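You operate a simulated robot arm through the tools that you are given. There is no shell and no other tool. Be economical: measure what you need, move in short steps, check, and stop when the job is done.

You are at the controls of a simulated two-armed robot. One attempt, no reset.

JOB
Put the drain pan on the shelf under the blue bench. Put the pad from the black bench on the green bench. Push the scrap drawer shut. Take the hand roller and leave it on the shelf under the green bench. Pull the parts drawer open. Do these in any order. Set down upright: pad.

It is judged by the outcome, as a careful person would: the job done as asked, and still so three seconds after it is handed in. It fails if anything else is knocked over, pushed out of place, dropped, spilled or broken.

ROBOT AND FRAMES
Two 7-joint arms with fingered hands on one trunk, on a base that drives. Base frame: it is fixed to the floor where the robot stands at the start and does not move with it; the origin is under the middle of the robot, x ahead of it, y to its left, z up. Lengths are in mm, angles in rad, forces in N, time in s.
The left shoulder is at the start at [40, 147, 1005], the right one opposite. Places, roughly: drain pan (11x15x4 cm) [500, -100, 500]; green bench [500, 1800, 800]; hand roller (4x8x8 cm) [500, 400, 500]; pad (6x5x5 cm) [500, 100, 800]; parts drawer [400, 2100, 700]; scrap drawer [300, 1200, 700]; shelf under the blue bench (147x24 cm) [520, -1460, 440]; shelf under the green bench [500, 1800, 400]. Payload 4 kg a hand.
Tool frame (each hand has its own): the origin (TCP) lies between the finger pads and is the grasp point; the fingertips stand 26 mm ahead of it; z points along the fingers, y is the line along which they close. The gripper opens to 148 mm. The gripper's body begins 73 mm behind the TCP. The gripper is a hand of 3 fingers: y runs from the thumb to the fingers, the wrist lies at [0, 0, -224] in the tool frame, and closing takes about 1.5 s.
Orientation is that of the tool frame in the base frame, as a unit quaternion [w, x, y, z]. With the fingers straight down and closing along the base's y, the tool's x points along the base's -x, its y along +y and its z along -z.

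CONTROLS
- The arms move only by the tool drive_tool. It takes "left_targets", "right_targets" or both (then of equal length, played together; a hand with none holds still); each is a list of rows, each an object (a shift or turn left out is 0, a gripper value left out holds the last) with "dp": the shift along the tool's x, y, z in units of 25 mm (1.0 is 25 mm), a list of three; "angular": the turn, a rotation vector about the tool's x, y, z in units of 6 degrees (1.0 is 6 degrees), a list of three. In form: [{"dp": [dx, dy, dz], "angular": [ax, ay, az]}, ...]. A call has 1 to 8 rows; each row shifts and turns the commanded pose from where the row before left it, along the tool's axes as they then stand. "left_fingers" and "right_fingers" are, for a hand that has rows, the gripper command, from -1 (fully open) to 1 (shut), values between in proportion, set as the call begins (left out, the last holds). A call with a number of a shift or a turn outside -1 to 1 is refused whole. Each row takes 0.2 s and may step no farther than 50 mm and 0.15 rad from the row before; otherwise, or with a gripper value out of range, the whole call is refused. A pose out of reach is approached as far as the arm can. The call stops where the force on the tool passes 40 N (or 10 N more than at its start, if that is more) or the arm is blocked; 0.2 s more then pass. Each finger travels about 108 mm/s and halts on what it meets, pressing with about 27 N; the grip force reading is that of the motor and also rises with nothing between the fingers. The clock runs only during rows and for 0.2 s after the last one: add rows that do not move to give the fingers time. The reply holds the time, the measured pose of the TCP, the force on the tool along the base axes, the opening and the grip force, in the units named above and with some noise, with the torque about the TCP (base axes, N m) and any sound that the robot's microphone picked up, and new pictures: "show" is both (left out), scene, wrist or none (wrist: the cameras of the hands that moved).
- Cameras (640 x 400 px; columns grow to the right, rows downward): "scene" is now at [100.6, 30.7, 1230.2]; the picture's right is [0.35, -0.94, 0.00], its down [-0.56, -0.21, -0.80] and it looks along [0.75, 0.28, -0.60] (base axes); focal length 214 px, centre (320, 200). "left" rides on the left gripper at [-68, -39, -90] in its tool frame; the picture's right is [0.50, -0.87, 0.00], its down [0.66, 0.38, -0.65] and it looks along [0.57, 0.33, 0.76] (tool axes); focal length 222 px, centre (320, 200). "right" rides on the right gripper at [68, -39, -90] in its tool frame; the picture's right is [0.50, 0.87, 0.00], its down [-0.65, 0.38, -0.65] and it looks along [-0.57, 0.33, 0.76] (tool axes); focal length 222 px, centre (320, 200). There is no depth. A picture from a camera that has moved, and an enlarged one, comes with that camera's place and axes in the base frame and with its lens.
- lift_body(by): slides the trunk up (or, below 0, down) by that many mm; the arms and the scene camera ride with it, the base frame stays. It gives what a move gives, with no picture.
- base_move(legs): drives the robot by 1 to 6 legs, each [ahead, left, turn to the left] in mm, mm and rad, along the robot's own axes; the way and the turn of a leg run together, so that a leg with both is an arc; at most 1500 mm and 3.142 rad a leg. The arms and the cameras ride along, it lands a little off, and it stops where it bumps. It gives what a move gives, and a new picture of the scene camera.
- curl_fingers(finger1, finger2, thumb_bend, hand): sets how far each is bent, from 0 (flat) to 1 (curled in); at 0.3 the hand is open as for a grip, at 0.7 the pads meet at the TCP. One left out holds its place. A second passes; each finger stops where it meets its share of the squeeze, and holds until it gets a number again. A gripper value or a shape takes the hand back. It gives what a move gives, with no picture; readings hold the bend of each and the force on the fingers (four entries, about 0 where the hand has none), thumb and palm.
- set_grasp(shape, hand): the hand has 3 fingers and takes this shape, open, in about a second: jaw (thumb against the fingers, like two jaws); tri (thumb and two fingers); tip (a fingertip pinch); poke (one finger out to press); point (the index stretched); flat (the hand flat); cup (the hand cupped); fist (a fist). The gripper value then closes the fingers along that shape, each until it touches; the sizes above hold for jaw. It gives what a move gives, with no picture.
- head_to(pan, tilt): turns the head with the scene camera to pan (to the left, within 1.501 rad either way) and tilt (down, from -0.506 to 1.204), counted from straight ahead of the robot. It gives what a move gives, and a new picture of the scene camera.
- zoom(camera, box): a new picture of the part [left, top, right, bottom] of that camera's present view, enlarged. The clock stands still meanwhile.
- hand_in(): hands the job in; it is judged then, once.

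Go step by step. Nothing tells you exact positions but the pictures and the camera data: compare them with the known pose of the tool, close in by small moves and look again before you grip or let go. The budget is 165 turns and 260 pictures, counting those below and the enlarged ones. Unless the task says otherwise, let go and move clear before handing in.

The tools are called after "Call:" by a JSON object that holds its "op" and its "data". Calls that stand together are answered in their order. drive_tool: Moves the arms, as the interface text tells. Its arguments: {"type":"object","properties":{"left_targets":{"type":"array","items":{"type":"object","properties":{"dp":{"type":"array","items":{"type":"number"}},"angular":{"type":"array","items":{"type":"number"}}}}},"left_fingers":{"type":"number"},"right_targets":{"type":"array","items":{"type":"object","properties":{"dp":{"type":"array","items":{"type":"number"}},"angular":{"type":"array","items":{"type":"number"}}}}},"right_fingers":{"type":"number"},"show":{"type":"string","enum":["both","scene","wrist","none"]}},"required":[]} The other tools are called the same way: lift_body (by) slides the trunk up or down; set_grasp (shape, hand) gives the hand a shape; curl_fingers (finger1, finger2, thumb_bend, hand) moves the fingers one by one; base_move (legs) drives the base; head_to (pan, tilt) turns the head that bears the scene camera; zoom (camera, box) takes an enlarged picture of a part of a camera's view; hand_in () hands the job in.

At the start:

```text
clock: 0.0
left_eef_pos: [385.0, 350.4, 1118.3]
left_orientation: [0.0, 0.0, 1.0, 0.0]
left_ft_force: [0.4, -0.3, 0.0]
left_torque: [-0.02, 0.01, -0.03]
left_grip_width: 147.9
left_gripper_force: 0.2
left_shape: jaw
left_bend: [0.3, 0.3, 0.3]
left_finger forces: [0.0, 0.0, 0.0, 0.1, 0.0, 0.0]
right_eef_pos: [452.0, -17.9, 1119.4]
right_orientation: [-0.001, 0.002, 1.0, 0.001]
right_ft_force: [-0.1, -0.2, 0.3]
right_torque: [0.03, -0.02, 0.02]
right_grip_width: 148.1
right_gripper_force: 0.0
right_shape: jaw
right_bend: [0.3, 0.3, 0.3]
right_finger forces: [0.0, 0.0, 0.0, 0.0, 0.0, 0.0]
trunk travel left (down, up): [-175.0, 331.0]
robot x, y, heading: [-2.1, 0.1, -0.0]
head pan, tilt: [0.354, 0.644]
```

scene: 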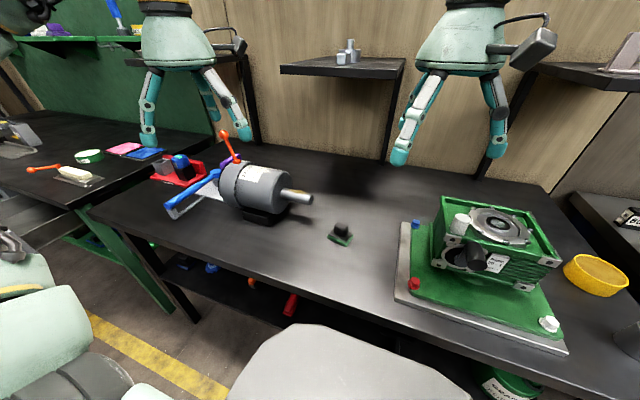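
right: 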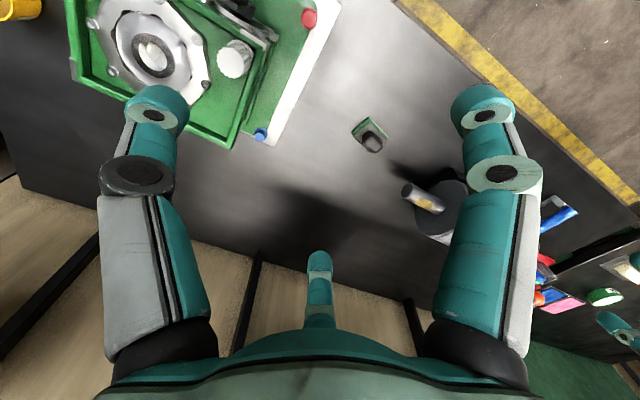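
left: 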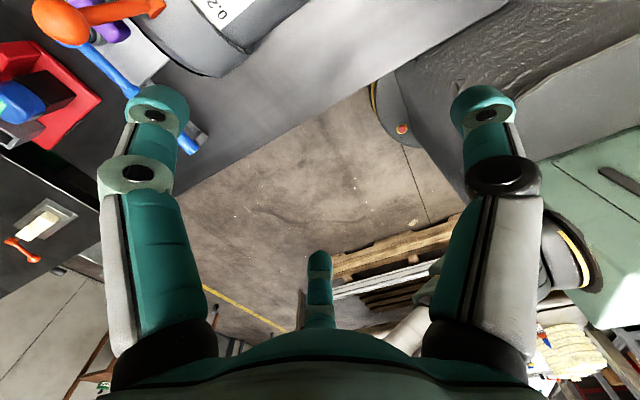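

I see the black bench ahead with a small block (pad, probably) between motor and gearbox; a shelf lies below. I'll look around with the head.

Call:
{"op": "zoom", "data": {"camera": "scene", "box": [240, 160, 440, 285]}}

Call:
{"op": "head_to", "data": {"pan": 1.2, "tilt": 0.5}}

Call:
{"op": "head_to", "data": {"pan": -0.9, "tilt": 0.6}}

```text
3.20 times, centred on (340, 222) of scene
camera zoom: at [100.6, 30.7, 1230.2], right [0.35, -0.94, 0.0], down [-0.56, -0.21, -0.8], along [0.75, 0.28, -0.6], focal length 686 px, centre (256, 128)
```

zoom: 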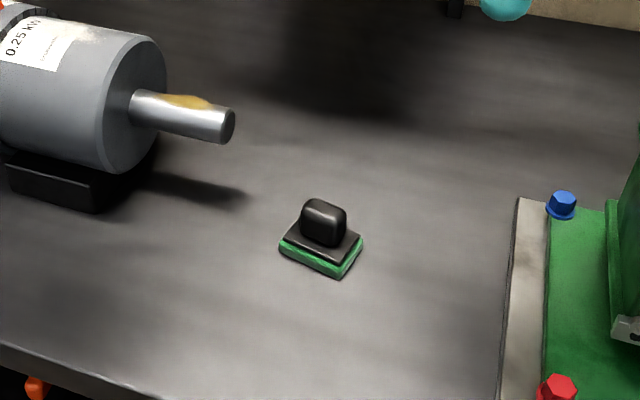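

```text
clock: 1.2
left_eef_pos: [385.6, 349.5, 1118.0]
left_orientation: [0.0, 0.0, 1.0, 0.0]
left_ft_force: [0.4, 0.4, 0.5]
left_torque: [0.02, 0.01, 0.0]
left_grip_width: 147.8
left_gripper_force: 0.1
left_shape: jaw
left_bend: [0.3, 0.3, 0.3]
left_finger forces: [0.0, 0.0, 0.0, 0.1, 0.0, 0.0]
right_eef_pos: [451.3, -18.5, 1120.5]
right_orientation: [0.0, 0.002, 1.0, 0.001]
right_ft_force: [-0.3, 0.2, 0.8]
right_torque: [-0.02, 0.02, 0.03]
right_grip_width: 147.9
right_gripper_force: 0.0
right_shape: jaw
right_bend: [0.3, 0.3, 0.3]
right_finger forces: [0.1, 0.0, 0.0, 0.0, 0.1, 0.1]
trunk travel left (down, up): [-175.0, 331.0]
robot x, y, heading: [-4.3, -0.4, 0.002]
head pan, tilt: [1.201, 0.499]
camera scene: at [52.0, 85.3, 1243.1], right [0.93, -0.36, 0.0], down [-0.17, -0.45, -0.88], along [0.32, 0.82, -0.48], focal length 214 px, centre (320, 200)
```

scene: 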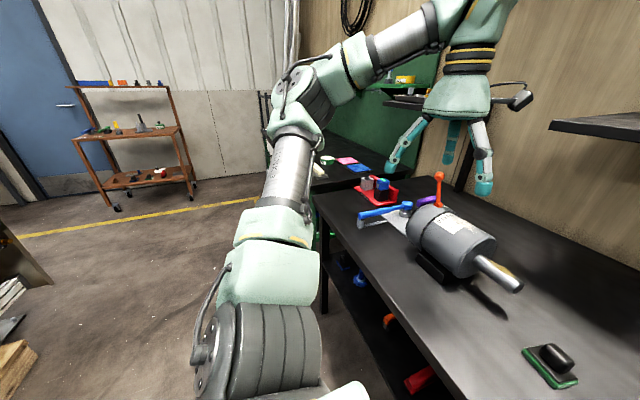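

```text
clock: 3.2
left_eef_pos: [385.4, 350.7, 1118.9]
left_orientation: [-0.001, 0.0, 1.0, 0.0]
left_ft_force: [-0.6, 0.4, 0.2]
left_torque: [0.0, 0.0, 0.05]
left_grip_width: 147.7
left_gripper_force: 0.0
left_shape: jaw
left_bend: [0.3, 0.3, 0.3]
left_finger forces: [0.0, 0.1, 0.1, 0.1, 0.1, 0.0]
right_eef_pos: [450.7, -18.7, 1120.4]
right_orientation: [0.0, 0.002, 1.0, 0.001]
right_ft_force: [0.4, 0.6, 0.0]
right_torque: [-0.02, 0.01, -0.01]
right_grip_width: 148.2
right_gripper_force: 0.0
right_shape: jaw
right_bend: [0.3, 0.3, 0.3]
right_finger forces: [0.1, 0.1, 0.0, 0.0, 0.0, 0.0]
trunk travel left (down, up): [-175.0, 331.0]
robot x, y, heading: [-1.0, -1.0, -0.003]
head pan, tilt: [-0.901, 0.6]
camera scene: at [74.0, -68.7, 1234.0], right [-0.78, -0.62, 0.0], down [-0.35, 0.44, -0.83], along [0.51, -0.65, -0.56], focal length 214 px, centre (320, 200)
```

scene: 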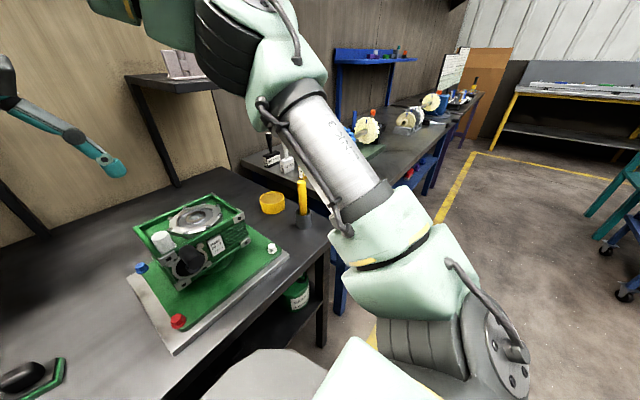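

Pad is at about [518,125,790] with a black knob on a green base. I move the right hand above it and look.

Call:
{"op": "drive_tool", "data": {"right_targets": [{"dp": [-0.4, 0.8, 1]}, {"dp": [-0.4, 0.8, 1]}, {"dp": [-0.4, 0.8, 1]}, {"dp": [-0.4, 0.8, 1]}, {"dp": [-0.4, 0.8, 1]}, {"dp": [-0.4, 0.8, 1]}, {"dp": [-0.3, 0.9, 1]}, {}], "right_fingers": -0.2, "show": "wrist"}}

Call:
{"op": "head_to", "data": {"pan": 0.1, "tilt": 0.9}}

```text
clock: 5.0
left_eef_pos: [385.8, 350.5, 1117.8]
left_orientation: [0.0, 0.001, 1.0, 0.0]
left_ft_force: [-0.2, -0.3, 0.3]
left_torque: [-0.01, 0.01, -0.03]
left_grip_width: 147.9
left_gripper_force: 0.1
left_shape: jaw
left_bend: [0.3, 0.3, 0.3]
left_finger forces: [0.0, 0.1, 0.0, 0.0, 0.1, 0.1]
right_eef_pos: [520.3, 123.9, 944.1]
right_orientation: [-0.001, 0.002, 1.0, 0.0]
right_ft_force: [1.1, 0.1, -0.5]
right_torque: [0.01, 0.04, 0.01]
right_grip_width: 89.5
right_gripper_force: 0.0
right_shape: jaw
right_bend: [0.32, 0.32, 0.7]
right_finger forces: [0.0, 0.1, 0.0, 0.0, 0.0, 0.1]
trunk travel left (down, up): [-175.0, 331.0]
robot x, y, heading: [-1.4, -0.5, 0.0]
head pan, tilt: [-0.901, 0.6]
camera right: at [451.1, 85.8, 1034.9], right [-0.5, 0.87, 0.0], down [0.66, 0.38, 0.65], along [0.57, 0.33, -0.76], focal length 222 px, centre (320, 200)
```

right: 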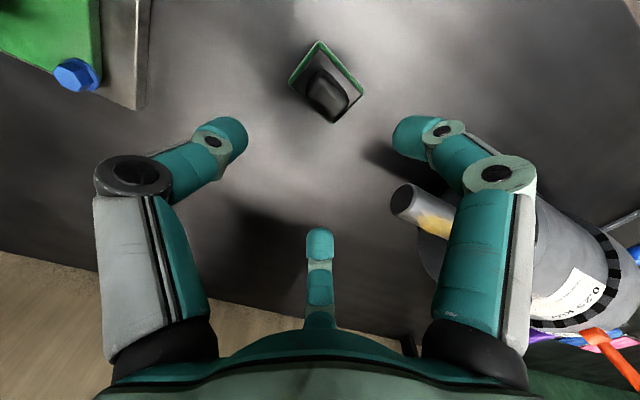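

```text
clock: 6.2
left_eef_pos: [385.0, 349.7, 1117.9]
left_orientation: [0.0, 0.001, 1.0, -0.001]
left_ft_force: [0.6, -0.9, -0.4]
left_torque: [0.0, -0.03, 0.03]
left_grip_width: 147.9
left_gripper_force: 0.2
left_shape: jaw
left_bend: [0.3, 0.3, 0.3]
left_finger forces: [0.0, 0.1, 0.1, 0.0, 0.1, 0.0]
right_eef_pos: [519.1, 123.7, 944.8]
right_orientation: [-0.001, 0.002, 1.0, 0.001]
right_ft_force: [0.6, 0.2, -0.4]
right_torque: [0.0, 0.03, 0.02]
right_grip_width: 89.3
right_gripper_force: 0.0
right_shape: jaw
right_bend: [0.32, 0.32, 0.7]
right_finger forces: [0.0, 0.1, 0.0, 0.0, 0.1, 0.0]
trunk travel left (down, up): [-175.0, 331.0]
robot x, y, heading: [0.8, 1.2, 0.003]
head pan, tilt: [0.099, 0.901]
camera scene: at [94.2, 8.0, 1209.3], right [0.1, -1.0, 0.0], down [-0.78, -0.08, -0.62], along [0.62, 0.06, -0.78], focal length 214 px, centre (320, 200)
```

scene: 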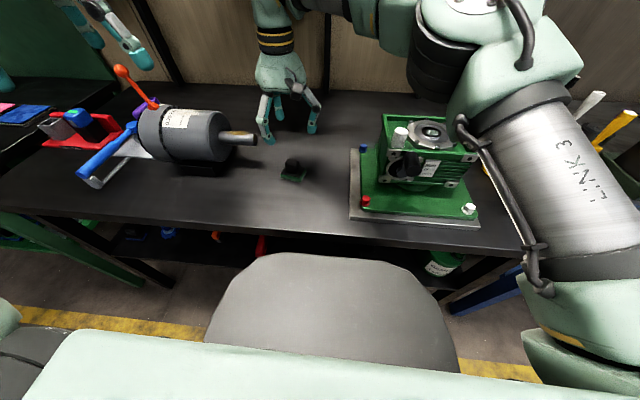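

Fingers sit 120° apart; pad at about [501,122], top ~825. I descend part way and look.

Call:
{"op": "drive_tool", "data": {"right_targets": [{"dp": [0.7, 0, 0.8]}, {"dp": [0, 0, 1]}, {"dp": [0, 0, 1]}, {}], "show": "both"}}

```text
clock: 7.2
left_eef_pos: [385.0, 350.5, 1119.0]
left_orientation: [0.0, 0.0, 1.0, 0.0]
left_ft_force: [-0.5, -0.2, -0.5]
left_torque: [-0.01, 0.0, 0.02]
left_grip_width: 147.6
left_gripper_force: 0.0
left_shape: jaw
left_bend: [0.3, 0.3, 0.3]
left_finger forces: [0.0, 0.0, 0.0, 0.0, 0.0, 0.0]
right_eef_pos: [501.9, 123.1, 873.8]
right_orientation: [0.0, 0.002, 1.0, 0.001]
right_ft_force: [-0.6, 0.2, 0.4]
right_torque: [-0.02, -0.04, 0.02]
right_grip_width: 89.1
right_gripper_force: 0.1
right_shape: jaw
right_bend: [0.32, 0.32, 0.7]
right_finger forces: [0.0, 0.1, 0.1, 0.0, 0.0, 0.0]
trunk travel left (down, up): [-175.0, 331.0]
robot x, y, heading: [-2.6, -0.8, 0.001]
head pan, tilt: [0.099, 0.901]
camera scene: at [93.9, 8.1, 1209.3], right [0.1, -1.0, 0.0], down [-0.78, -0.08, -0.62], along [0.62, 0.06, -0.78], focal length 214 px, centre (320, 200)
camera right: at [433.6, 86.1, 964.8], right [-0.5, 0.87, 0.0], down [0.66, 0.38, 0.65], along [0.57, 0.33, -0.76], focal length 222 px, centre (320, 200)
```

scene: 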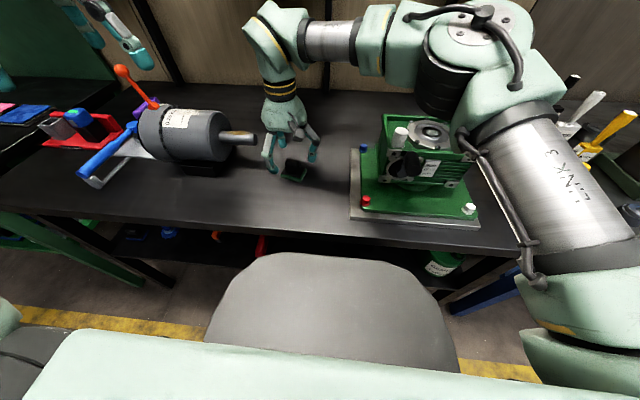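
right: 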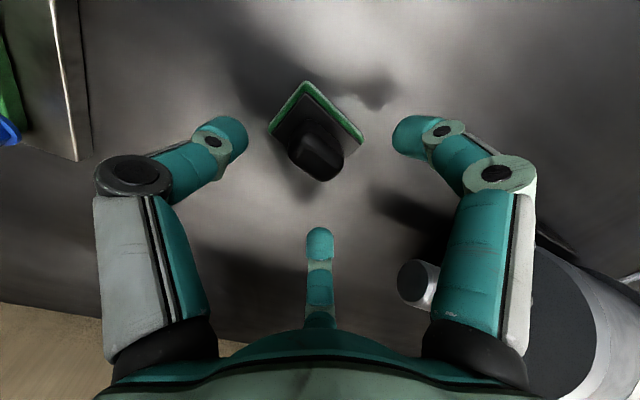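

Call:
{"op": "drive_tool", "data": {"right_targets": [{"dp": [0.3, -0.07, 0.5]}, {"dp": [0, 0, 0.5]}, {"dp": [0, 0, 0.45]}, {}], "show": "wrist"}}

Call:
{"op": "zoom", "data": {"camera": "scene", "box": [240, 100, 352, 200]}}

```text
clock: 8.2
left_eef_pos: [384.7, 350.5, 1118.4]
left_orientation: [-0.001, 0.0, 1.0, 0.001]
left_ft_force: [-0.1, 0.8, -0.4]
left_torque: [0.02, 0.02, -0.01]
left_grip_width: 147.7
left_gripper_force: 0.1
left_shape: jaw
left_bend: [0.3, 0.3, 0.3]
left_finger forces: [0.1, 0.0, 0.0, 0.0, 0.0, 0.0]
right_eef_pos: [493.6, 122.7, 839.4]
right_orientation: [0.0, 0.001, 1.0, 0.002]
right_ft_force: [0.1, -0.4, 0.7]
right_torque: [0.0, 0.0, 0.0]
right_grip_width: 89.2
right_gripper_force: 0.1
right_shape: jaw
right_bend: [0.32, 0.32, 0.7]
right_finger forces: [0.0, 0.0, 0.1, 0.0, 0.0, 0.0]
trunk travel left (down, up): [-175.0, 331.0]
robot x, y, heading: [2.3, -0.2, 0.001]
head pan, tilt: [0.099, 0.901]
camera right: at [425.5, 84.7, 929.5], right [-0.5, 0.87, 0.0], down [0.66, 0.38, 0.65], along [0.57, 0.33, -0.76], focal length 222 px, centre (320, 200)
```

right: 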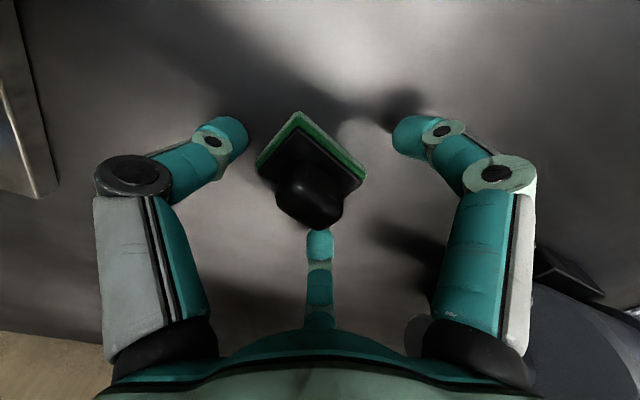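

```text
4.00 times, centred on (296, 150) of scene
camera zoom: at [94.0, 8.1, 1209.3], right [0.1, -1.0, 0.0], down [-0.78, -0.08, -0.62], along [0.62, 0.06, -0.78], focal length 858 px, centre (416, 400)
```

zoom: 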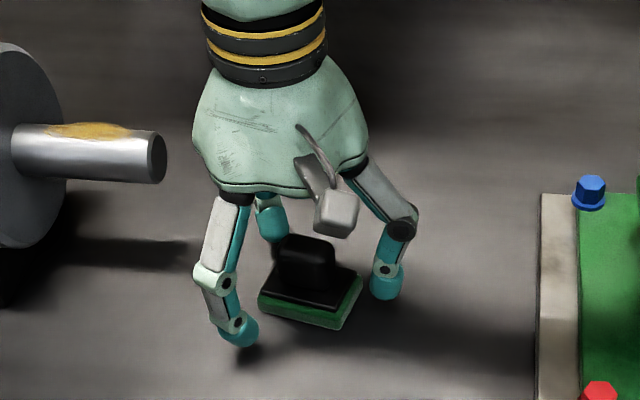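

Hand is centred over the knob; closing now.

Call:
{"op": "drive_tool", "data": {"right_targets": [{}, {}, {}, {}, {}, {}, {}, {}], "right_fingers": 1, "show": "wrist"}}

Call:
{"op": "zoom", "data": {"camera": "scene", "box": [240, 100, 352, 200]}}

```text
clock: 10.0
left_eef_pos: [384.6, 349.4, 1119.1]
left_orientation: [0.001, 0.0, 1.0, 0.0]
left_ft_force: [0.2, -1.2, 1.0]
left_torque: [0.02, 0.01, 0.01]
left_grip_width: 147.9
left_gripper_force: 0.1
left_shape: jaw
left_bend: [0.3, 0.3, 0.3]
left_finger forces: [0.1, 0.0, 0.0, 0.0, 0.0, 0.0]
right_eef_pos: [492.2, 122.6, 842.1]
right_orientation: [0.002, 0.001, 1.0, 0.001]
right_ft_force: [3.6, -1.0, 29.4]
right_torque: [-0.36, -0.06, 0.01]
right_grip_width: 47.9
right_gripper_force: 26.4
right_shape: jaw
right_bend: [0.75, 0.78, 0.7]
right_finger forces: [29.5, 23.0, 0.1, 0.1, 49.3, 0.1]
trunk travel left (down, up): [-175.0, 331.0]
robot x, y, heading: [-0.7, 1.9, -0.001]
head pan, tilt: [0.099, 0.901]
camera right: at [424.6, 83.9, 931.6], right [-0.5, 0.87, 0.0], down [0.65, 0.37, 0.66], along [0.57, 0.33, -0.75], focal length 222 px, centre (320, 200)
```

right: 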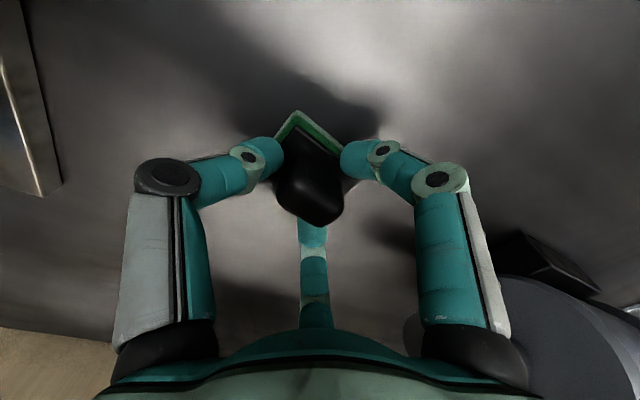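

```text
4.00 times, centred on (296, 150) of scene
camera zoom: at [92.0, 7.1, 1209.5], right [0.1, -1.0, 0.0], down [-0.78, -0.08, -0.62], along [0.62, 0.06, -0.78], focal length 858 px, centre (416, 400)
```

zoom: 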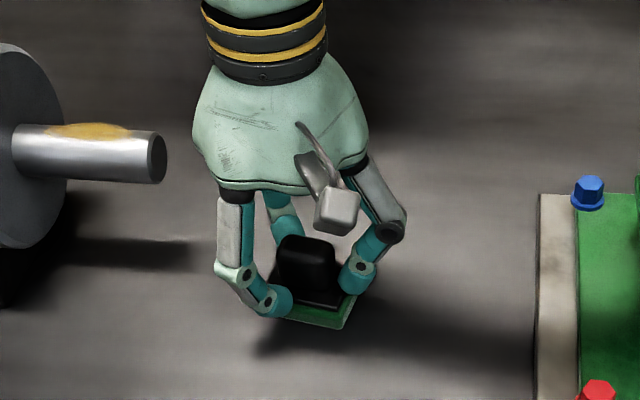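

It holds with 48 mm; lift a bit and check.

Call:
{"op": "drive_tool", "data": {"right_targets": [{"dp": [0, 0, -0.4]}, {"dp": [0, 0, -0.8]}, {"dp": [0, 0, -0.8]}, {}], "show": "wrist"}}

Call:
{"op": "zoom", "data": {"camera": "scene", "box": [240, 90, 352, 190]}}

```text
clock: 11.0
left_eef_pos: [385.2, 350.0, 1118.8]
left_orientation: [0.0, 0.0, 1.0, -0.001]
left_ft_force: [-0.2, 0.3, 0.3]
left_torque: [0.01, -0.02, -0.06]
left_grip_width: 148.1
left_gripper_force: 0.0
left_shape: jaw
left_bend: [0.3, 0.3, 0.3]
left_finger forces: [0.1, 0.1, 0.1, 0.0, 0.0, 0.1]
right_eef_pos: [493.0, 121.8, 888.4]
right_orientation: [-0.001, 0.002, 1.0, 0.001]
right_ft_force: [0.6, 0.8, -1.1]
right_torque: [0.01, -0.01, -0.04]
right_grip_width: 44.9
right_gripper_force: 26.8
right_shape: jaw
right_bend: [0.74, 0.78, 0.7]
right_finger forces: [27.0, 18.9, 0.0, 0.0, 27.0, 0.1]
trunk travel left (down, up): [-175.0, 331.0]
robot x, y, heading: [-2.4, -0.4, -0.001]
head pan, tilt: [0.099, 0.901]
camera right: at [425.8, 84.5, 979.0], right [-0.5, 0.87, 0.0], down [0.66, 0.38, 0.65], along [0.57, 0.33, -0.76], focal length 222 px, centre (320, 200)
```

right: 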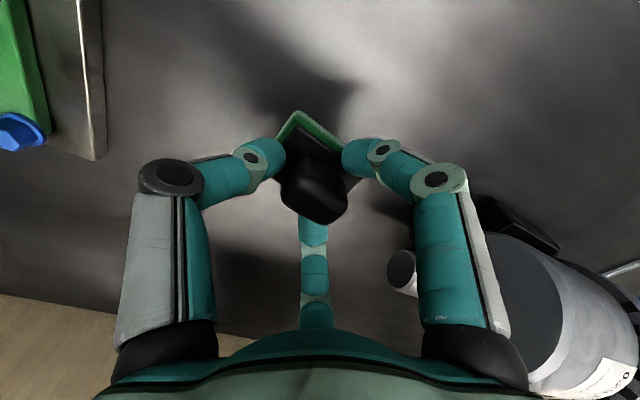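

```text
4.00 times, centred on (296, 140) of scene
camera zoom: at [94.2, 8.0, 1209.2], right [0.1, -1.0, 0.0], down [-0.78, -0.08, -0.62], along [0.62, 0.06, -0.78], focal length 858 px, centre (416, 440)
```

zoom: 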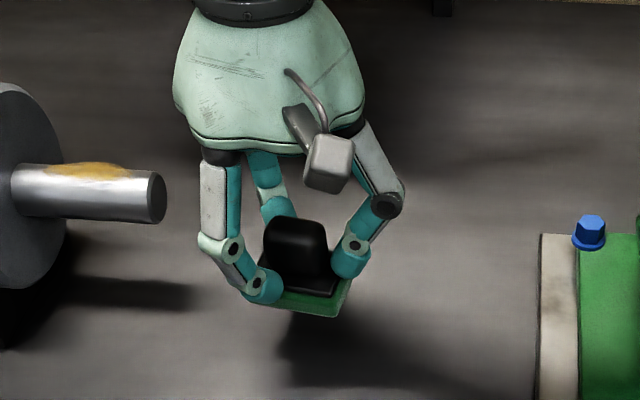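

Pad is held upright. I raise it, pull the arms in, back off and lower the trunk to look under the bench.

Call:
{"op": "drive_tool", "data": {"right_targets": [{"dp": [0, 0, -1]}, {"dp": [0, 0, -1]}, {"dp": [0, 0, -1]}, {"dp": [0, 0, -1]}, {"dp": [1, -1, -1]}, {"dp": [1, -1, 0]}, {"dp": [1, -1, 0]}, {"dp": [1, -1, 0]}], "show": "none"}}

Call:
{"op": "drive_tool", "data": {"right_targets": [{"dp": [1, -1, 0]}, {"dp": [1, -1, 0]}, {"dp": [0, -1, 0]}, {"dp": [0, -1, 0]}, {"dp": [0, -1, 0]}], "show": "none"}}

Call:
{"op": "base_move", "data": {"legs": [[-450, 0, 0]]}}

Call:
{"op": "lift_body", "data": {"by": -175}}

Call:
{"op": "head_to", "data": {"pan": 0.0, "tilt": 0.55}}

```text
clock: 12.8
left_eef_pos: [385.6, 348.7, 1118.5]
left_orientation: [0.0, 0.0, 1.0, 0.001]
left_ft_force: [-0.2, 0.7, -0.5]
left_torque: [0.0, 0.04, 0.01]
left_grip_width: 148.3
left_gripper_force: 0.1
left_shape: jaw
left_bend: [0.3, 0.3, 0.3]
left_finger forces: [0.0, 0.0, 0.0, 0.1, 0.0, 0.0]
right_eef_pos: [392.9, 20.1, 1015.5]
right_orientation: [0.0, 0.002, 1.0, 0.001]
right_ft_force: [0.3, 0.3, -1.3]
right_torque: [0.01, 0.01, -0.02]
right_grip_width: 44.4
right_gripper_force: 26.7
right_shape: jaw
right_bend: [0.74, 0.78, 0.7]
right_finger forces: [25.1, 18.9, 0.0, 0.1, 21.9, 0.0]
trunk travel left (down, up): [-175.0, 331.0]
robot x, y, heading: [0.4, 1.6, 0.003]
head pan, tilt: [0.099, 0.901]
```

```text
clock: 14.0
left_eef_pos: [386.0, 350.4, 1118.5]
left_orientation: [0.0, -0.001, 1.0, 0.0]
left_ft_force: [0.2, -0.2, -0.8]
left_torque: [0.04, 0.01, -0.03]
left_grip_width: 147.8
left_gripper_force: 0.0
left_shape: jaw
left_bend: [0.3, 0.3, 0.3]
left_finger forces: [0.0, 0.0, 0.0, 0.1, 0.0, 0.1]
right_eef_pos: [341.7, -104.6, 1015.3]
right_orientation: [0.0, 0.002, 1.0, 0.001]
right_ft_force: [0.4, 0.2, -0.7]
right_torque: [0.0, -0.02, 0.04]
right_grip_width: 44.3
right_gripper_force: 27.0
right_shape: jaw
right_bend: [0.74, 0.78, 0.7]
right_finger forces: [24.7, 18.9, 0.0, 0.0, 20.9, 0.1]
trunk travel left (down, up): [-175.0, 331.0]
robot x, y, heading: [-0.5, 1.0, 0.002]
head pan, tilt: [0.099, 0.901]
```

```text
clock: 16.7
left_eef_pos: [-58.9, 350.7, 1118.7]
left_orientation: [-0.001, -0.001, 1.0, 0.0]
left_ft_force: [-0.6, -0.1, -0.2]
left_torque: [-0.01, -0.02, 0.0]
left_grip_width: 148.0
left_gripper_force: 0.1
left_shape: jaw
left_bend: [0.3, 0.3, 0.3]
left_finger forces: [0.0, 0.0, 0.0, 0.0, 0.1, 0.1]
right_eef_pos: [-100.2, -103.5, 1014.7]
right_orientation: [-0.001, 0.001, 1.0, 0.0]
right_ft_force: [-0.3, -0.4, -0.5]
right_torque: [-0.02, -0.04, -0.02]
right_grip_width: 44.1
right_gripper_force: 27.5
right_shape: jaw
right_bend: [0.74, 0.78, 0.7]
right_finger forces: [24.7, 18.9, 0.0, 0.1, 20.9, 0.0]
trunk travel left (down, up): [-175.0, 331.0]
robot x, y, heading: [-440.7, -1.3, 0.009]
head pan, tilt: [0.099, 0.901]
camera scene: at [-349.7, 7.8, 1209.3], right [0.1, -0.99, 0.0], down [-0.78, -0.08, -0.62], along [0.62, 0.06, -0.78], focal length 214 px, centre (320, 200)
```

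scene: 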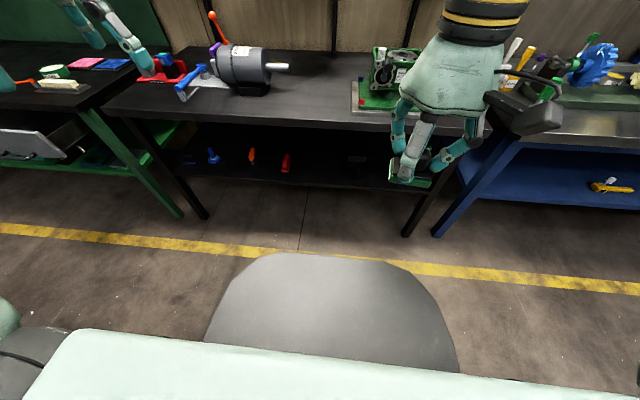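

```text
clock: 18.7
left_eef_pos: [-58.4, 350.8, 944.0]
left_orientation: [0.001, -0.001, 1.0, 0.0]
left_ft_force: [0.0, 0.4, -0.3]
left_torque: [-0.01, 0.03, -0.04]
left_grip_width: 148.1
left_gripper_force: 0.0
left_shape: jaw
left_bend: [0.3, 0.3, 0.3]
left_finger forces: [0.1, 0.1, 0.0, 0.0, 0.0, 0.0]
right_eef_pos: [-101.3, -102.8, 840.6]
right_orientation: [0.0, 0.0, 1.0, 0.001]
right_ft_force: [-0.5, 0.0, -0.5]
right_torque: [0.01, 0.01, 0.05]
right_grip_width: 44.0
right_gripper_force: 27.2
right_shape: jaw
right_bend: [0.74, 0.78, 0.7]
right_finger forces: [24.7, 19.0, 0.1, 0.1, 20.9, 0.0]
trunk travel left (down, up): [0.0, 506.0]
robot x, y, heading: [-445.5, -1.8, -0.004]
head pan, tilt: [0.099, 0.901]
```

```text
clock: 19.5
left_eef_pos: [-57.4, 350.0, 943.8]
left_orientation: [0.0, -0.001, 1.0, 0.0]
left_ft_force: [-0.2, -0.1, 0.5]
left_torque: [0.03, 0.01, -0.01]
left_grip_width: 147.7
left_gripper_force: 0.1
left_shape: jaw
left_bend: [0.3, 0.3, 0.3]
left_finger forces: [0.1, 0.0, 0.0, 0.0, 0.0, 0.1]
right_eef_pos: [-101.0, -102.7, 839.3]
right_orientation: [-0.001, 0.002, 1.0, 0.0]
right_ft_force: [-0.9, 0.7, 0.2]
right_torque: [-0.01, -0.01, 0.02]
right_grip_width: 44.0
right_gripper_force: 27.3
right_shape: jaw
right_bend: [0.74, 0.78, 0.7]
right_finger forces: [24.8, 18.9, 0.0, 0.1, 20.8, 0.1]
trunk travel left (down, up): [0.0, 506.0]
robot x, y, heading: [-442.8, 0.8, -0.003]
head pan, tilt: [0.0, 0.55]
camera scene: at [-334.9, 0.4, 1063.9], right [0.0, -1.0, 0.0], down [-0.52, 0.0, -0.85], along [0.85, 0.0, -0.52], focal length 214 px, centre (320, 200)
```

scene: 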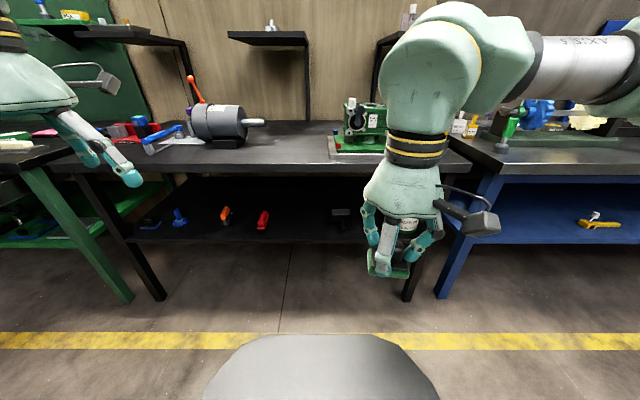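

Call:
{"op": "zoom", "data": {"camera": "scene", "box": [100, 170, 260, 270]}}

Call:
{"op": "zoom", "data": {"camera": "scene", "box": [230, 170, 390, 270]}}

```text
4.00 times, centred on (180, 220) of scene
camera zoom: at [-334.9, 0.4, 1063.9], right [0.0, -1.0, 0.0], down [-0.52, 0.0, -0.85], along [0.85, 0.0, -0.52], focal length 858 px, centre (880, 120)
```

zoom: 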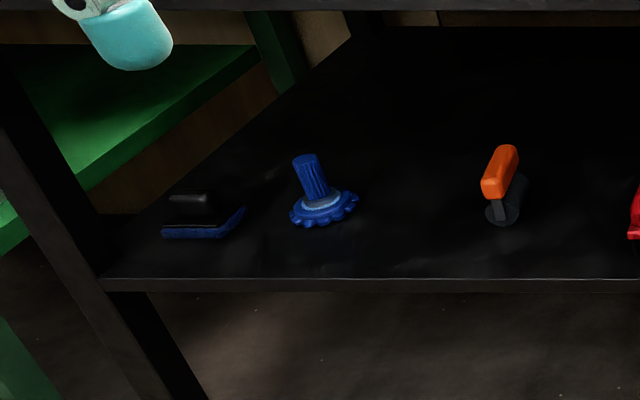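

```text
4.00 times, centred on (310, 220) of scene
camera zoom: at [-334.9, 0.4, 1063.9], right [0.0, -1.0, 0.0], down [-0.52, 0.0, -0.85], along [0.85, 0.0, -0.52], focal length 858 px, centre (360, 120)
```

zoom: 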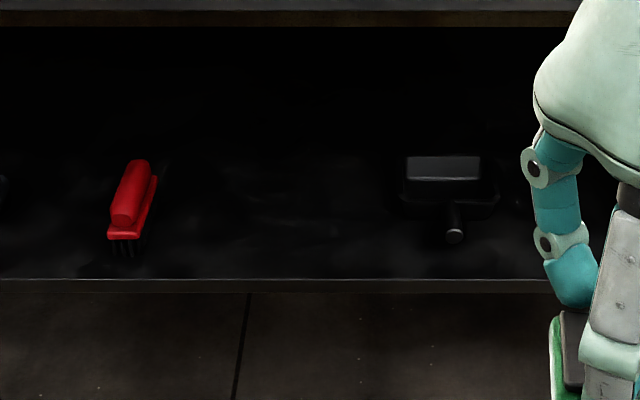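

The hand roller (orange handle, dark wheel) is at about [458,432] on the shelf; the drain pan (dark, with handle) near y=-100. I move the base so the left hand can reach in, then pitch that hand forward.

Call:
{"op": "base_move", "data": {"legs": [[200, 150, 0]]}}

Call:
{"op": "drive_tool", "data": {"left_targets": [{"dp": [0, -0.5, 0.5], "angular": [0, -1, 0]}, {"dp": [0, -0.5, 0.5], "angular": [0, -1, 0]}, {"dp": [0, -0.5, 0.5], "angular": [0, -1, 0]}, {"dp": [0, -0.5, 0.5], "angular": [0, -1, 0]}, {"dp": [0, -0.5, 0], "angular": [0, -1, 0]}, {"dp": [0.5, -0.5, 0], "angular": [0, -1, 0]}, {"dp": [1, 0, 0], "angular": [0, -1, 0]}, {"dp": [1, 0, 0], "angular": [0, -1, 0]}], "show": "none"}}

Call:
{"op": "drive_tool", "data": {"left_targets": [{"dp": [1, 0, 0], "angular": [0, -1, 0]}, {"dp": [1, 0, 0], "angular": [0, -1, 0]}, {"dp": [1, 0, 0]}, {"dp": [1, 0, 0]}], "show": "both"}}

```text
clock: 21.3
left_eef_pos: [140.7, 500.6, 943.4]
left_orientation: [-0.002, 0.001, 1.0, 0.0]
left_ft_force: [-0.4, -0.1, -0.1]
left_torque: [-0.03, 0.01, 0.01]
left_grip_width: 148.0
left_gripper_force: 0.0
left_shape: jaw
left_bend: [0.3, 0.3, 0.3]
left_finger forces: [0.0, 0.0, 0.0, 0.0, 0.1, 0.1]
right_eef_pos: [98.9, 47.3, 839.7]
right_orientation: [-0.001, 0.002, 1.0, -0.001]
right_ft_force: [0.0, 1.2, -1.2]
right_torque: [-0.03, 0.01, 0.0]
right_grip_width: 44.0
right_gripper_force: 26.5
right_shape: jaw
right_bend: [0.74, 0.78, 0.7]
right_finger forces: [24.7, 18.9, 0.1, 0.0, 20.9, 0.0]
trunk travel left (down, up): [0.0, 506.0]
robot x, y, heading: [-243.4, 150.0, -0.001]
head pan, tilt: [0.0, 0.55]
camera scene: at [-135.5, 150.0, 1063.9], right [0.0, -1.0, 0.0], down [-0.52, 0.0, -0.85], along [0.85, 0.0, -0.52], focal length 214 px, centre (320, 200)
```

scene: 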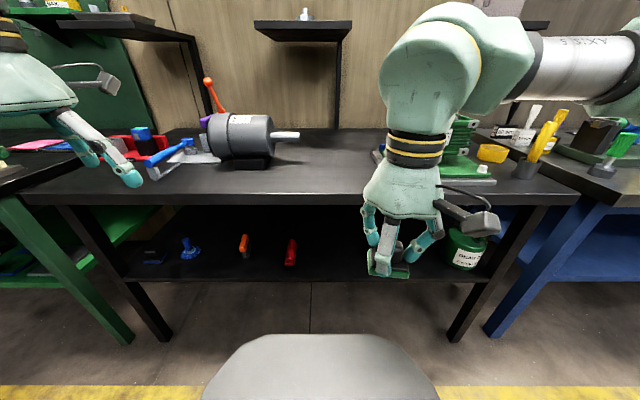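

```text
clock: 23.1
left_eef_pos: [121.9, 434.6, 886.4]
left_orientation: [0.406, 0.0, 0.914, 0.0]
left_ft_force: [0.1, 0.0, -0.2]
left_torque: [-0.01, -0.02, -0.03]
left_grip_width: 147.7
left_gripper_force: 0.1
left_shape: jaw
left_bend: [0.3, 0.3, 0.3]
left_finger forces: [0.1, 0.0, 0.1, 0.0, 0.1, 0.0]
left hand out of reach, approached as far as the arm can: row 8
right_eef_pos: [97.9, 45.6, 839.6]
right_orientation: [0.0, 0.002, 1.0, 0.001]
right_ft_force: [-1.1, 0.4, 0.7]
right_torque: [-0.01, 0.05, 0.0]
right_grip_width: 44.3
right_gripper_force: 27.2
right_shape: jaw
right_bend: [0.74, 0.78, 0.7]
right_finger forces: [24.6, 18.7, 0.0, 0.1, 20.7, 0.0]
trunk travel left (down, up): [0.0, 506.0]
robot x, y, heading: [-243.4, 148.6, -0.001]
head pan, tilt: [0.0, 0.55]
```

```text
clock: 24.1
left_eef_pos: [145.2, 484.5, 904.9]
left_orientation: [0.499, 0.0, 0.866, 0.0]
left_ft_force: [-0.4, -0.3, -0.3]
left_torque: [0.02, 0.0, -0.02]
left_grip_width: 148.0
left_gripper_force: 0.1
left_shape: jaw
left_bend: [0.3, 0.3, 0.3]
left_finger forces: [0.0, 0.0, 0.0, 0.0, 0.1, 0.0]
left hand out of reach, approached as far as the arm can: row 1, 2, 3, 4
right_eef_pos: [98.6, 46.4, 839.5]
right_orientation: [-0.001, 0.002, 1.0, 0.001]
right_ft_force: [-0.1, -0.4, -0.5]
right_torque: [0.0, 0.0, 0.0]
right_grip_width: 44.4
right_gripper_force: 26.6
right_shape: jaw
right_bend: [0.74, 0.78, 0.7]
right_finger forces: [24.7, 18.7, 0.0, 0.0, 20.7, 0.0]
trunk travel left (down, up): [0.0, 506.0]
robot x, y, heading: [-243.5, 156.0, 0.002]
head pan, tilt: [0.0, 0.55]
camera scene: at [-136.4, 149.8, 1064.0], right [0.0, -1.0, 0.0], down [-0.52, 0.0, -0.85], along [0.85, 0.0, -0.52], focal length 214 px, centre (320, 200)
camera left: at [98.8, 446.6, 1008.6], right [-0.25, -0.87, -0.43], down [-0.89, 0.38, -0.24], along [0.37, 0.33, -0.87], focal length 222 px, centre (320, 200)
```

scene: 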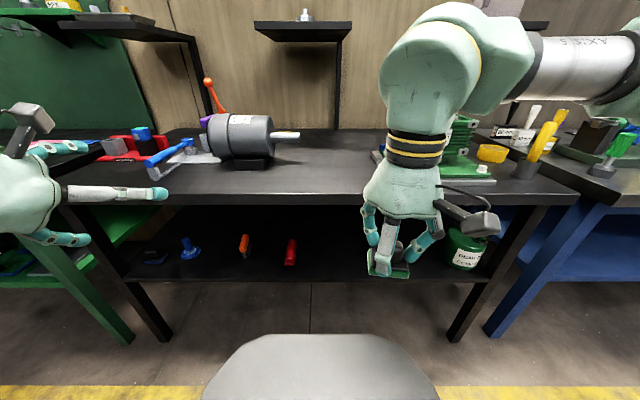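
left: 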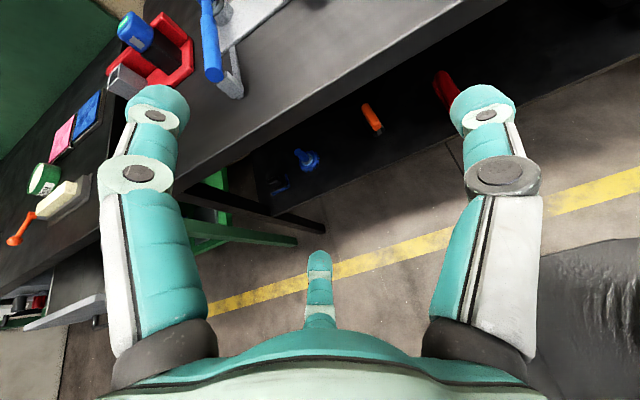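

The wrist was too close to the shoulder; I back up a bit and bring the hand forward and down outside the bench edge.

Call:
{"op": "base_move", "data": {"legs": [[-90, 0, 0]]}}

Call:
{"op": "drive_tool", "data": {"left_targets": [{"dp": [0, -0.3, 1]}, {"dp": [0, -0.3, 1]}, {"dp": [0, -0.3, 1]}, {"dp": [0, -0.3, 1]}, {"dp": [0.5, -0.3, 1]}, {"dp": [0.7, -0.3, 1]}, {"dp": [1, -0.2, 1]}, {"dp": [1, 0, 0.5]}], "show": "both"}}

```text
clock: 25.2
left_eef_pos: [52.6, 485.2, 904.2]
left_orientation: [0.5, 0.0, 0.866, 0.0]
left_ft_force: [-0.1, -0.2, 0.3]
left_torque: [0.02, -0.02, 0.02]
left_grip_width: 148.1
left_gripper_force: 0.0
left_shape: jaw
left_bend: [0.3, 0.3, 0.3]
left_finger forces: [0.0, 0.1, 0.1, 0.0, 0.1, 0.1]
right_eef_pos: [6.6, 46.4, 840.4]
right_orientation: [0.0, 0.002, 1.0, 0.002]
right_ft_force: [-0.2, 0.9, -0.7]
right_torque: [-0.01, -0.04, 0.02]
right_grip_width: 44.2
right_gripper_force: 27.2
right_shape: jaw
right_bend: [0.74, 0.78, 0.7]
right_finger forces: [24.7, 18.9, 0.0, 0.0, 20.7, 0.0]
trunk travel left (down, up): [0.0, 506.0]
robot x, y, heading: [-337.7, 150.0, -0.004]
head pan, tilt: [0.0, 0.55]
camera scene: at [-228.4, 149.4, 1064.2], right [0.0, -1.0, 0.0], down [-0.52, 0.0, -0.85], along [0.85, 0.0, -0.52], focal length 214 px, centre (320, 200)
```

scene: 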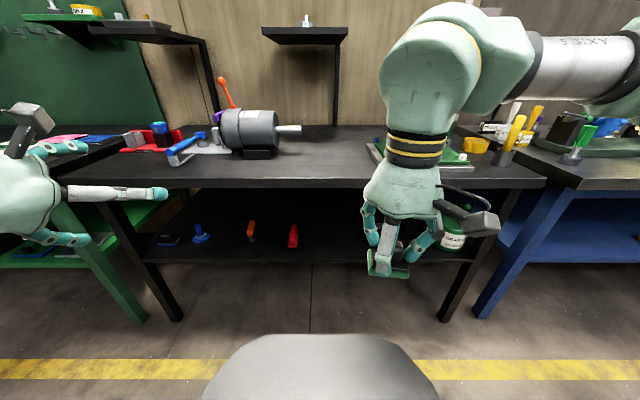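

```text
clock: 27.0
left_eef_pos: [175.5, 438.7, 766.5]
left_orientation: [0.501, 0.004, 0.866, -0.001]
left_ft_force: [0.5, -0.3, -0.2]
left_torque: [0.03, -0.03, 0.0]
left_grip_width: 147.9
left_gripper_force: 0.1
left_shape: jaw
left_bend: [0.3, 0.3, 0.3]
left_finger forces: [0.0, 0.1, 0.1, 0.0, 0.1, 0.1]
left hand out of reach, approached as far as the arm can: row 7, 8
right_eef_pos: [6.9, 46.3, 840.1]
right_orientation: [-0.001, 0.001, 1.0, -0.001]
right_ft_force: [-0.3, 0.1, -0.9]
right_torque: [-0.04, 0.01, 0.03]
right_grip_width: 44.2
right_gripper_force: 26.5
right_shape: jaw
right_bend: [0.74, 0.78, 0.7]
right_finger forces: [24.8, 18.8, 0.0, 0.0, 20.5, 0.1]
trunk travel left (down, up): [0.0, 506.0]
robot x, y, heading: [-335.1, 151.3, 0.004]
head pan, tilt: [0.0, 0.55]
camera scene: at [-226.7, 150.1, 1063.9], right [0.0, -1.0, 0.0], down [-0.52, 0.0, -0.85], along [0.85, 0.0, -0.52], focal length 214 px, centre (320, 200)
camera left: at [130.1, 400.3, 871.0], right [-0.26, -0.86, -0.43], down [-0.89, 0.39, -0.24], along [0.38, 0.33, -0.87], focal length 222 px, centre (320, 200)
```

scene: 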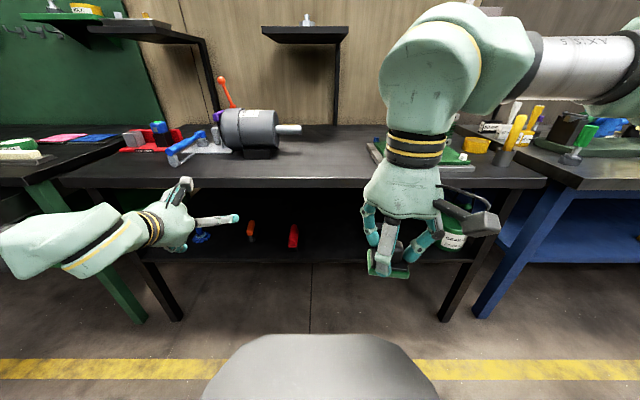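
left: 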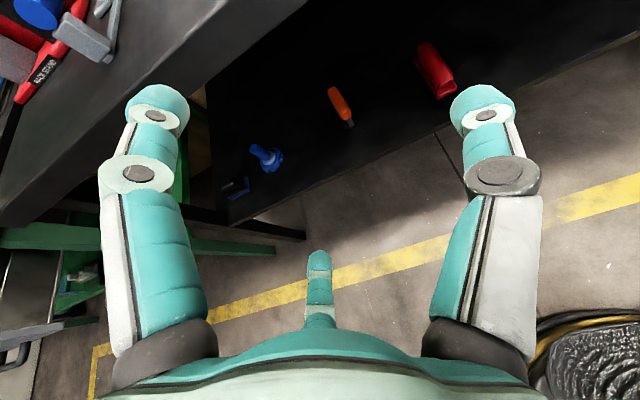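

Call:
{"op": "drive_tool", "data": {"left_targets": [{"dp": [0, 0, 1]}, {"dp": [0, 0, 1]}, {"dp": [0.866, 0, 0.5]}, {"dp": [0.866, 0, 0.5]}, {"dp": [0.866, 0, 0.5]}, {}], "show": "wrist"}}

```text
clock: 28.4
left_eef_pos: [208.7, 456.0, 748.8]
left_orientation: [0.499, 0.0, 0.866, 0.0]
left_ft_force: [0.1, -0.2, 0.5]
left_torque: [0.02, -0.01, 0.04]
left_grip_width: 148.0
left_gripper_force: 0.1
left_shape: jaw
left_bend: [0.3, 0.3, 0.3]
left_finger forces: [0.1, 0.1, 0.0, 0.0, 0.0, 0.1]
left hand out of reach, approached as far as the arm can: row 1, 2, 3, 4, 5
right_eef_pos: [7.8, 47.4, 840.3]
right_orientation: [0.0, 0.002, 1.0, 0.001]
right_ft_force: [0.0, 0.5, -0.9]
right_torque: [-0.01, -0.01, -0.03]
right_grip_width: 44.2
right_gripper_force: 26.8
right_shape: jaw
right_bend: [0.74, 0.78, 0.7]
right_finger forces: [24.8, 18.8, 0.0, 0.0, 20.5, 0.0]
trunk travel left (down, up): [0.0, 506.0]
robot x, y, heading: [-334.7, 148.3, 0.0]
head pan, tilt: [0.0, 0.55]
camera left: at [163.2, 417.6, 853.9], right [-0.25, -0.87, -0.43], down [-0.89, 0.38, -0.24], along [0.37, 0.33, -0.87], focal length 222 px, centre (320, 200)
```

left: 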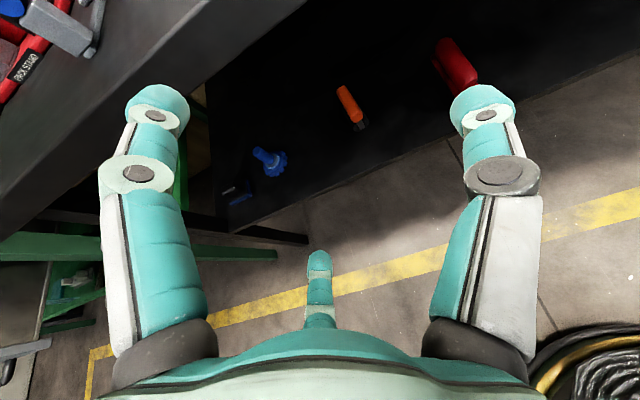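

The wrist seems limited; I ease the pitch by 18° and see how the arm follows.

Call:
{"op": "drive_tool", "data": {"left_targets": [{"angular": [0, 1, 0]}, {"angular": [0, 1, 0]}, {"angular": [0, 1, 0]}, {}], "show": "scene"}}

```text
clock: 29.4
left_eef_pos: [208.4, 456.8, 749.3]
left_orientation: [0.357, 0.0, 0.934, 0.0]
left_ft_force: [0.2, 0.1, -0.2]
left_torque: [0.02, 0.01, -0.02]
left_grip_width: 147.7
left_gripper_force: 0.1
left_shape: jaw
left_bend: [0.3, 0.3, 0.3]
left_finger forces: [0.0, 0.0, 0.1, 0.0, 0.0, 0.0]
right_eef_pos: [7.4, 45.6, 839.2]
right_orientation: [-0.001, 0.002, 1.0, 0.001]
right_ft_force: [0.3, 0.6, -0.2]
right_torque: [0.0, 0.0, -0.02]
right_grip_width: 44.3
right_gripper_force: 27.5
right_shape: jaw
right_bend: [0.74, 0.78, 0.7]
right_finger forces: [24.7, 18.8, 0.0, 0.0, 20.5, 0.0]
trunk travel left (down, up): [0.0, 506.0]
robot x, y, heading: [-337.1, 148.2, 0.002]
head pan, tilt: [0.0, 0.55]
camera scene: at [-227.2, 149.5, 1064.0], right [0.0, -1.0, 0.0], down [-0.52, 0.0, -0.85], along [0.85, 0.0, -0.52], focal length 214 px, centre (320, 200)
```

scene: 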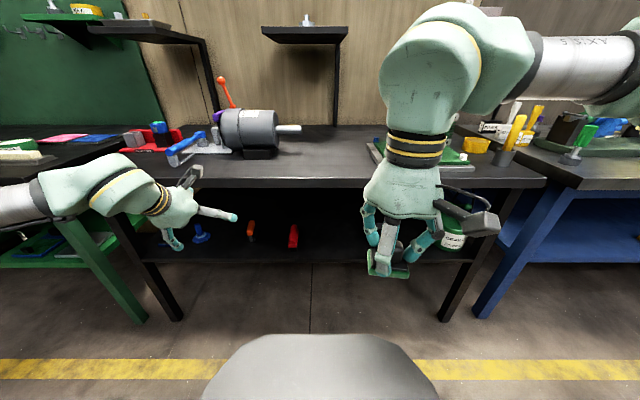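

Call:
{"op": "drive_tool", "data": {"left_targets": [{"dp": [0.667, -0.2, 0.745]}, {"dp": [0.667, -0.2, 0.745]}, {"dp": [0.667, -0.2, 0.745]}, {"dp": [0.667, -0.2, 0.745]}, {"dp": [0.667, -0.2, 0.745]}, {"dp": [0.667, 0, 0.745]}, {}], "show": "none"}}

Call:
{"op": "drive_tool", "data": {"left_targets": [{"angular": [0, -1, 0]}, {"angular": [0, -1, 0]}, {"angular": [0, -1, 0]}, {}], "show": "both"}}

```text
clock: 31.0
left_eef_pos: [208.8, 432.3, 598.4]
left_orientation: [0.358, -0.001, 0.934, 0.0]
left_ft_force: [0.3, 0.3, 0.1]
left_torque: [0.0, 0.02, 0.0]
left_grip_width: 147.9
left_gripper_force: 0.0
left_shape: jaw
left_bend: [0.3, 0.3, 0.3]
left_finger forces: [0.0, 0.0, 0.0, 0.1, 0.1, 0.0]
right_eef_pos: [6.4, 45.6, 840.6]
right_orientation: [-0.001, 0.001, 1.0, 0.0]
right_ft_force: [1.0, 0.6, -0.1]
right_torque: [0.01, 0.02, 0.0]
right_grip_width: 44.4
right_gripper_force: 26.5
right_shape: jaw
right_bend: [0.74, 0.78, 0.7]
right_finger forces: [24.7, 18.8, 0.0, 0.0, 20.4, 0.1]
trunk travel left (down, up): [0.0, 506.0]
robot x, y, heading: [-335.9, 148.3, -0.002]
head pan, tilt: [0.0, 0.55]
```

```text
clock: 32.0
left_eef_pos: [211.1, 433.9, 601.4]
left_orientation: [0.372, 0.003, 0.928, 0.0]
left_ft_force: [0.0, -0.7, -0.2]
left_torque: [-0.01, 0.04, -0.02]
left_grip_width: 147.7
left_gripper_force: 0.0
left_shape: jaw
left_bend: [0.3, 0.3, 0.3]
left_finger forces: [0.0, 0.1, 0.0, 0.0, 0.0, 0.1]
left hand out of reach, approached as far as the arm can: row 1, 2, 3
right_eef_pos: [6.9, 45.9, 840.4]
right_orientation: [-0.001, 0.002, 1.0, 0.001]
right_ft_force: [0.5, -0.1, -2.2]
right_torque: [-0.01, -0.01, 0.01]
right_grip_width: 44.1
right_gripper_force: 27.4
right_shape: jaw
right_bend: [0.74, 0.78, 0.7]
right_finger forces: [24.8, 18.8, 0.1, 0.1, 20.5, 0.0]
trunk travel left (down, up): [0.0, 506.0]
robot x, y, heading: [-334.8, 147.2, -0.001]
head pan, tilt: [0.0, 0.55]
camera scene: at [-227.1, 149.4, 1064.0], right [0.0, -1.0, 0.0], down [-0.52, 0.0, -0.85], along [0.85, 0.0, -0.52], focal length 214 px, centre (320, 200)
camera left: at [194.1, 394.9, 714.0], right [-0.37, -0.86, -0.35], down [-0.92, 0.39, 0.02], along [0.12, 0.33, -0.94], focal length 222 px, centre (320, 200)
```

scene: 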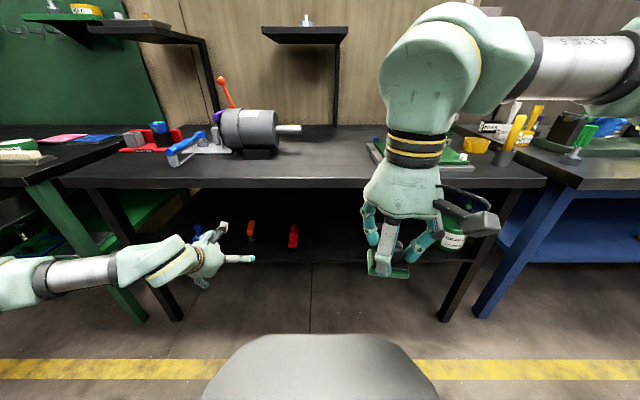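
left: 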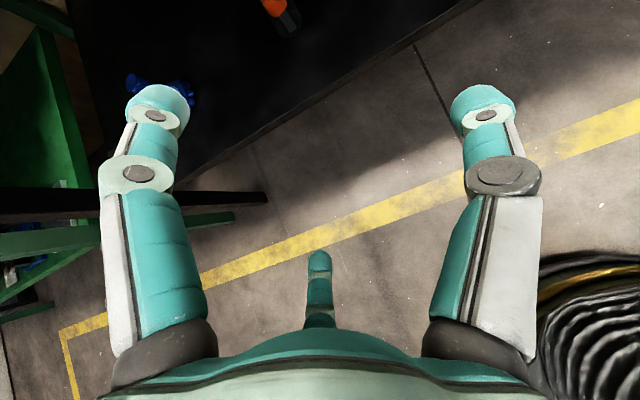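

Call:
{"op": "drive_tool", "data": {"left_targets": [{"dp": [-0.724, 0, 0.69]}, {"dp": [-0.724, 0, 0.69]}, {"dp": [-0.724, 0, 0.69]}, {"dp": [-0.724, 0, 0.69]}, {"angular": [0, -1, 0]}, {"angular": [0, -1, 0]}, {"angular": [0, -1, 0]}, {}], "show": "wrist"}}

```text
clock: 33.8
left_eef_pos: [308.0, 433.0, 601.7]
left_orientation: [0.422, 0.004, 0.907, 0.0]
left_ft_force: [-0.4, -0.5, 0.2]
left_torque: [-0.01, -0.01, -0.01]
left_grip_width: 148.1
left_gripper_force: 0.0
left_shape: jaw
left_bend: [0.3, 0.3, 0.3]
left_finger forces: [0.1, 0.0, 0.0, 0.1, 0.1, 0.1]
left hand out of reach, approached as far as the arm can: row 6, 7
right_eef_pos: [6.8, 45.6, 838.6]
right_orientation: [-0.001, 0.001, 1.0, 0.001]
right_ft_force: [0.3, -0.6, -0.7]
right_torque: [0.03, -0.01, 0.03]
right_grip_width: 44.0
right_gripper_force: 27.1
right_shape: jaw
right_bend: [0.74, 0.78, 0.7]
right_finger forces: [24.6, 18.8, 0.0, 0.0, 20.4, 0.1]
trunk travel left (down, up): [0.0, 506.0]
robot x, y, heading: [-335.7, 148.2, 0.001]
head pan, tilt: [0.0, 0.55]
camera left: at [282.2, 393.4, 712.5], right [-0.33, -0.86, -0.39], down [-0.92, 0.39, -0.08], along [0.21, 0.33, -0.92], focal length 222 px, centre (320, 200)
```

left: 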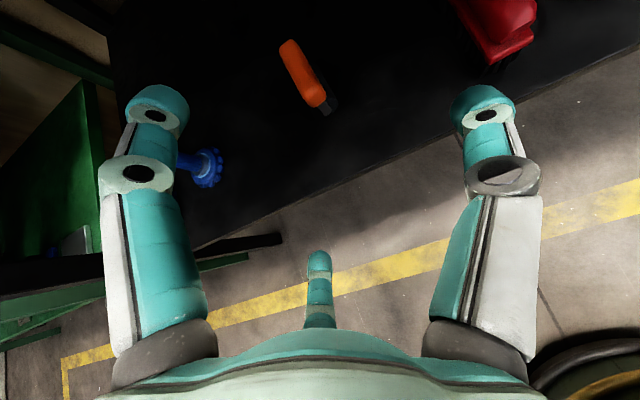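

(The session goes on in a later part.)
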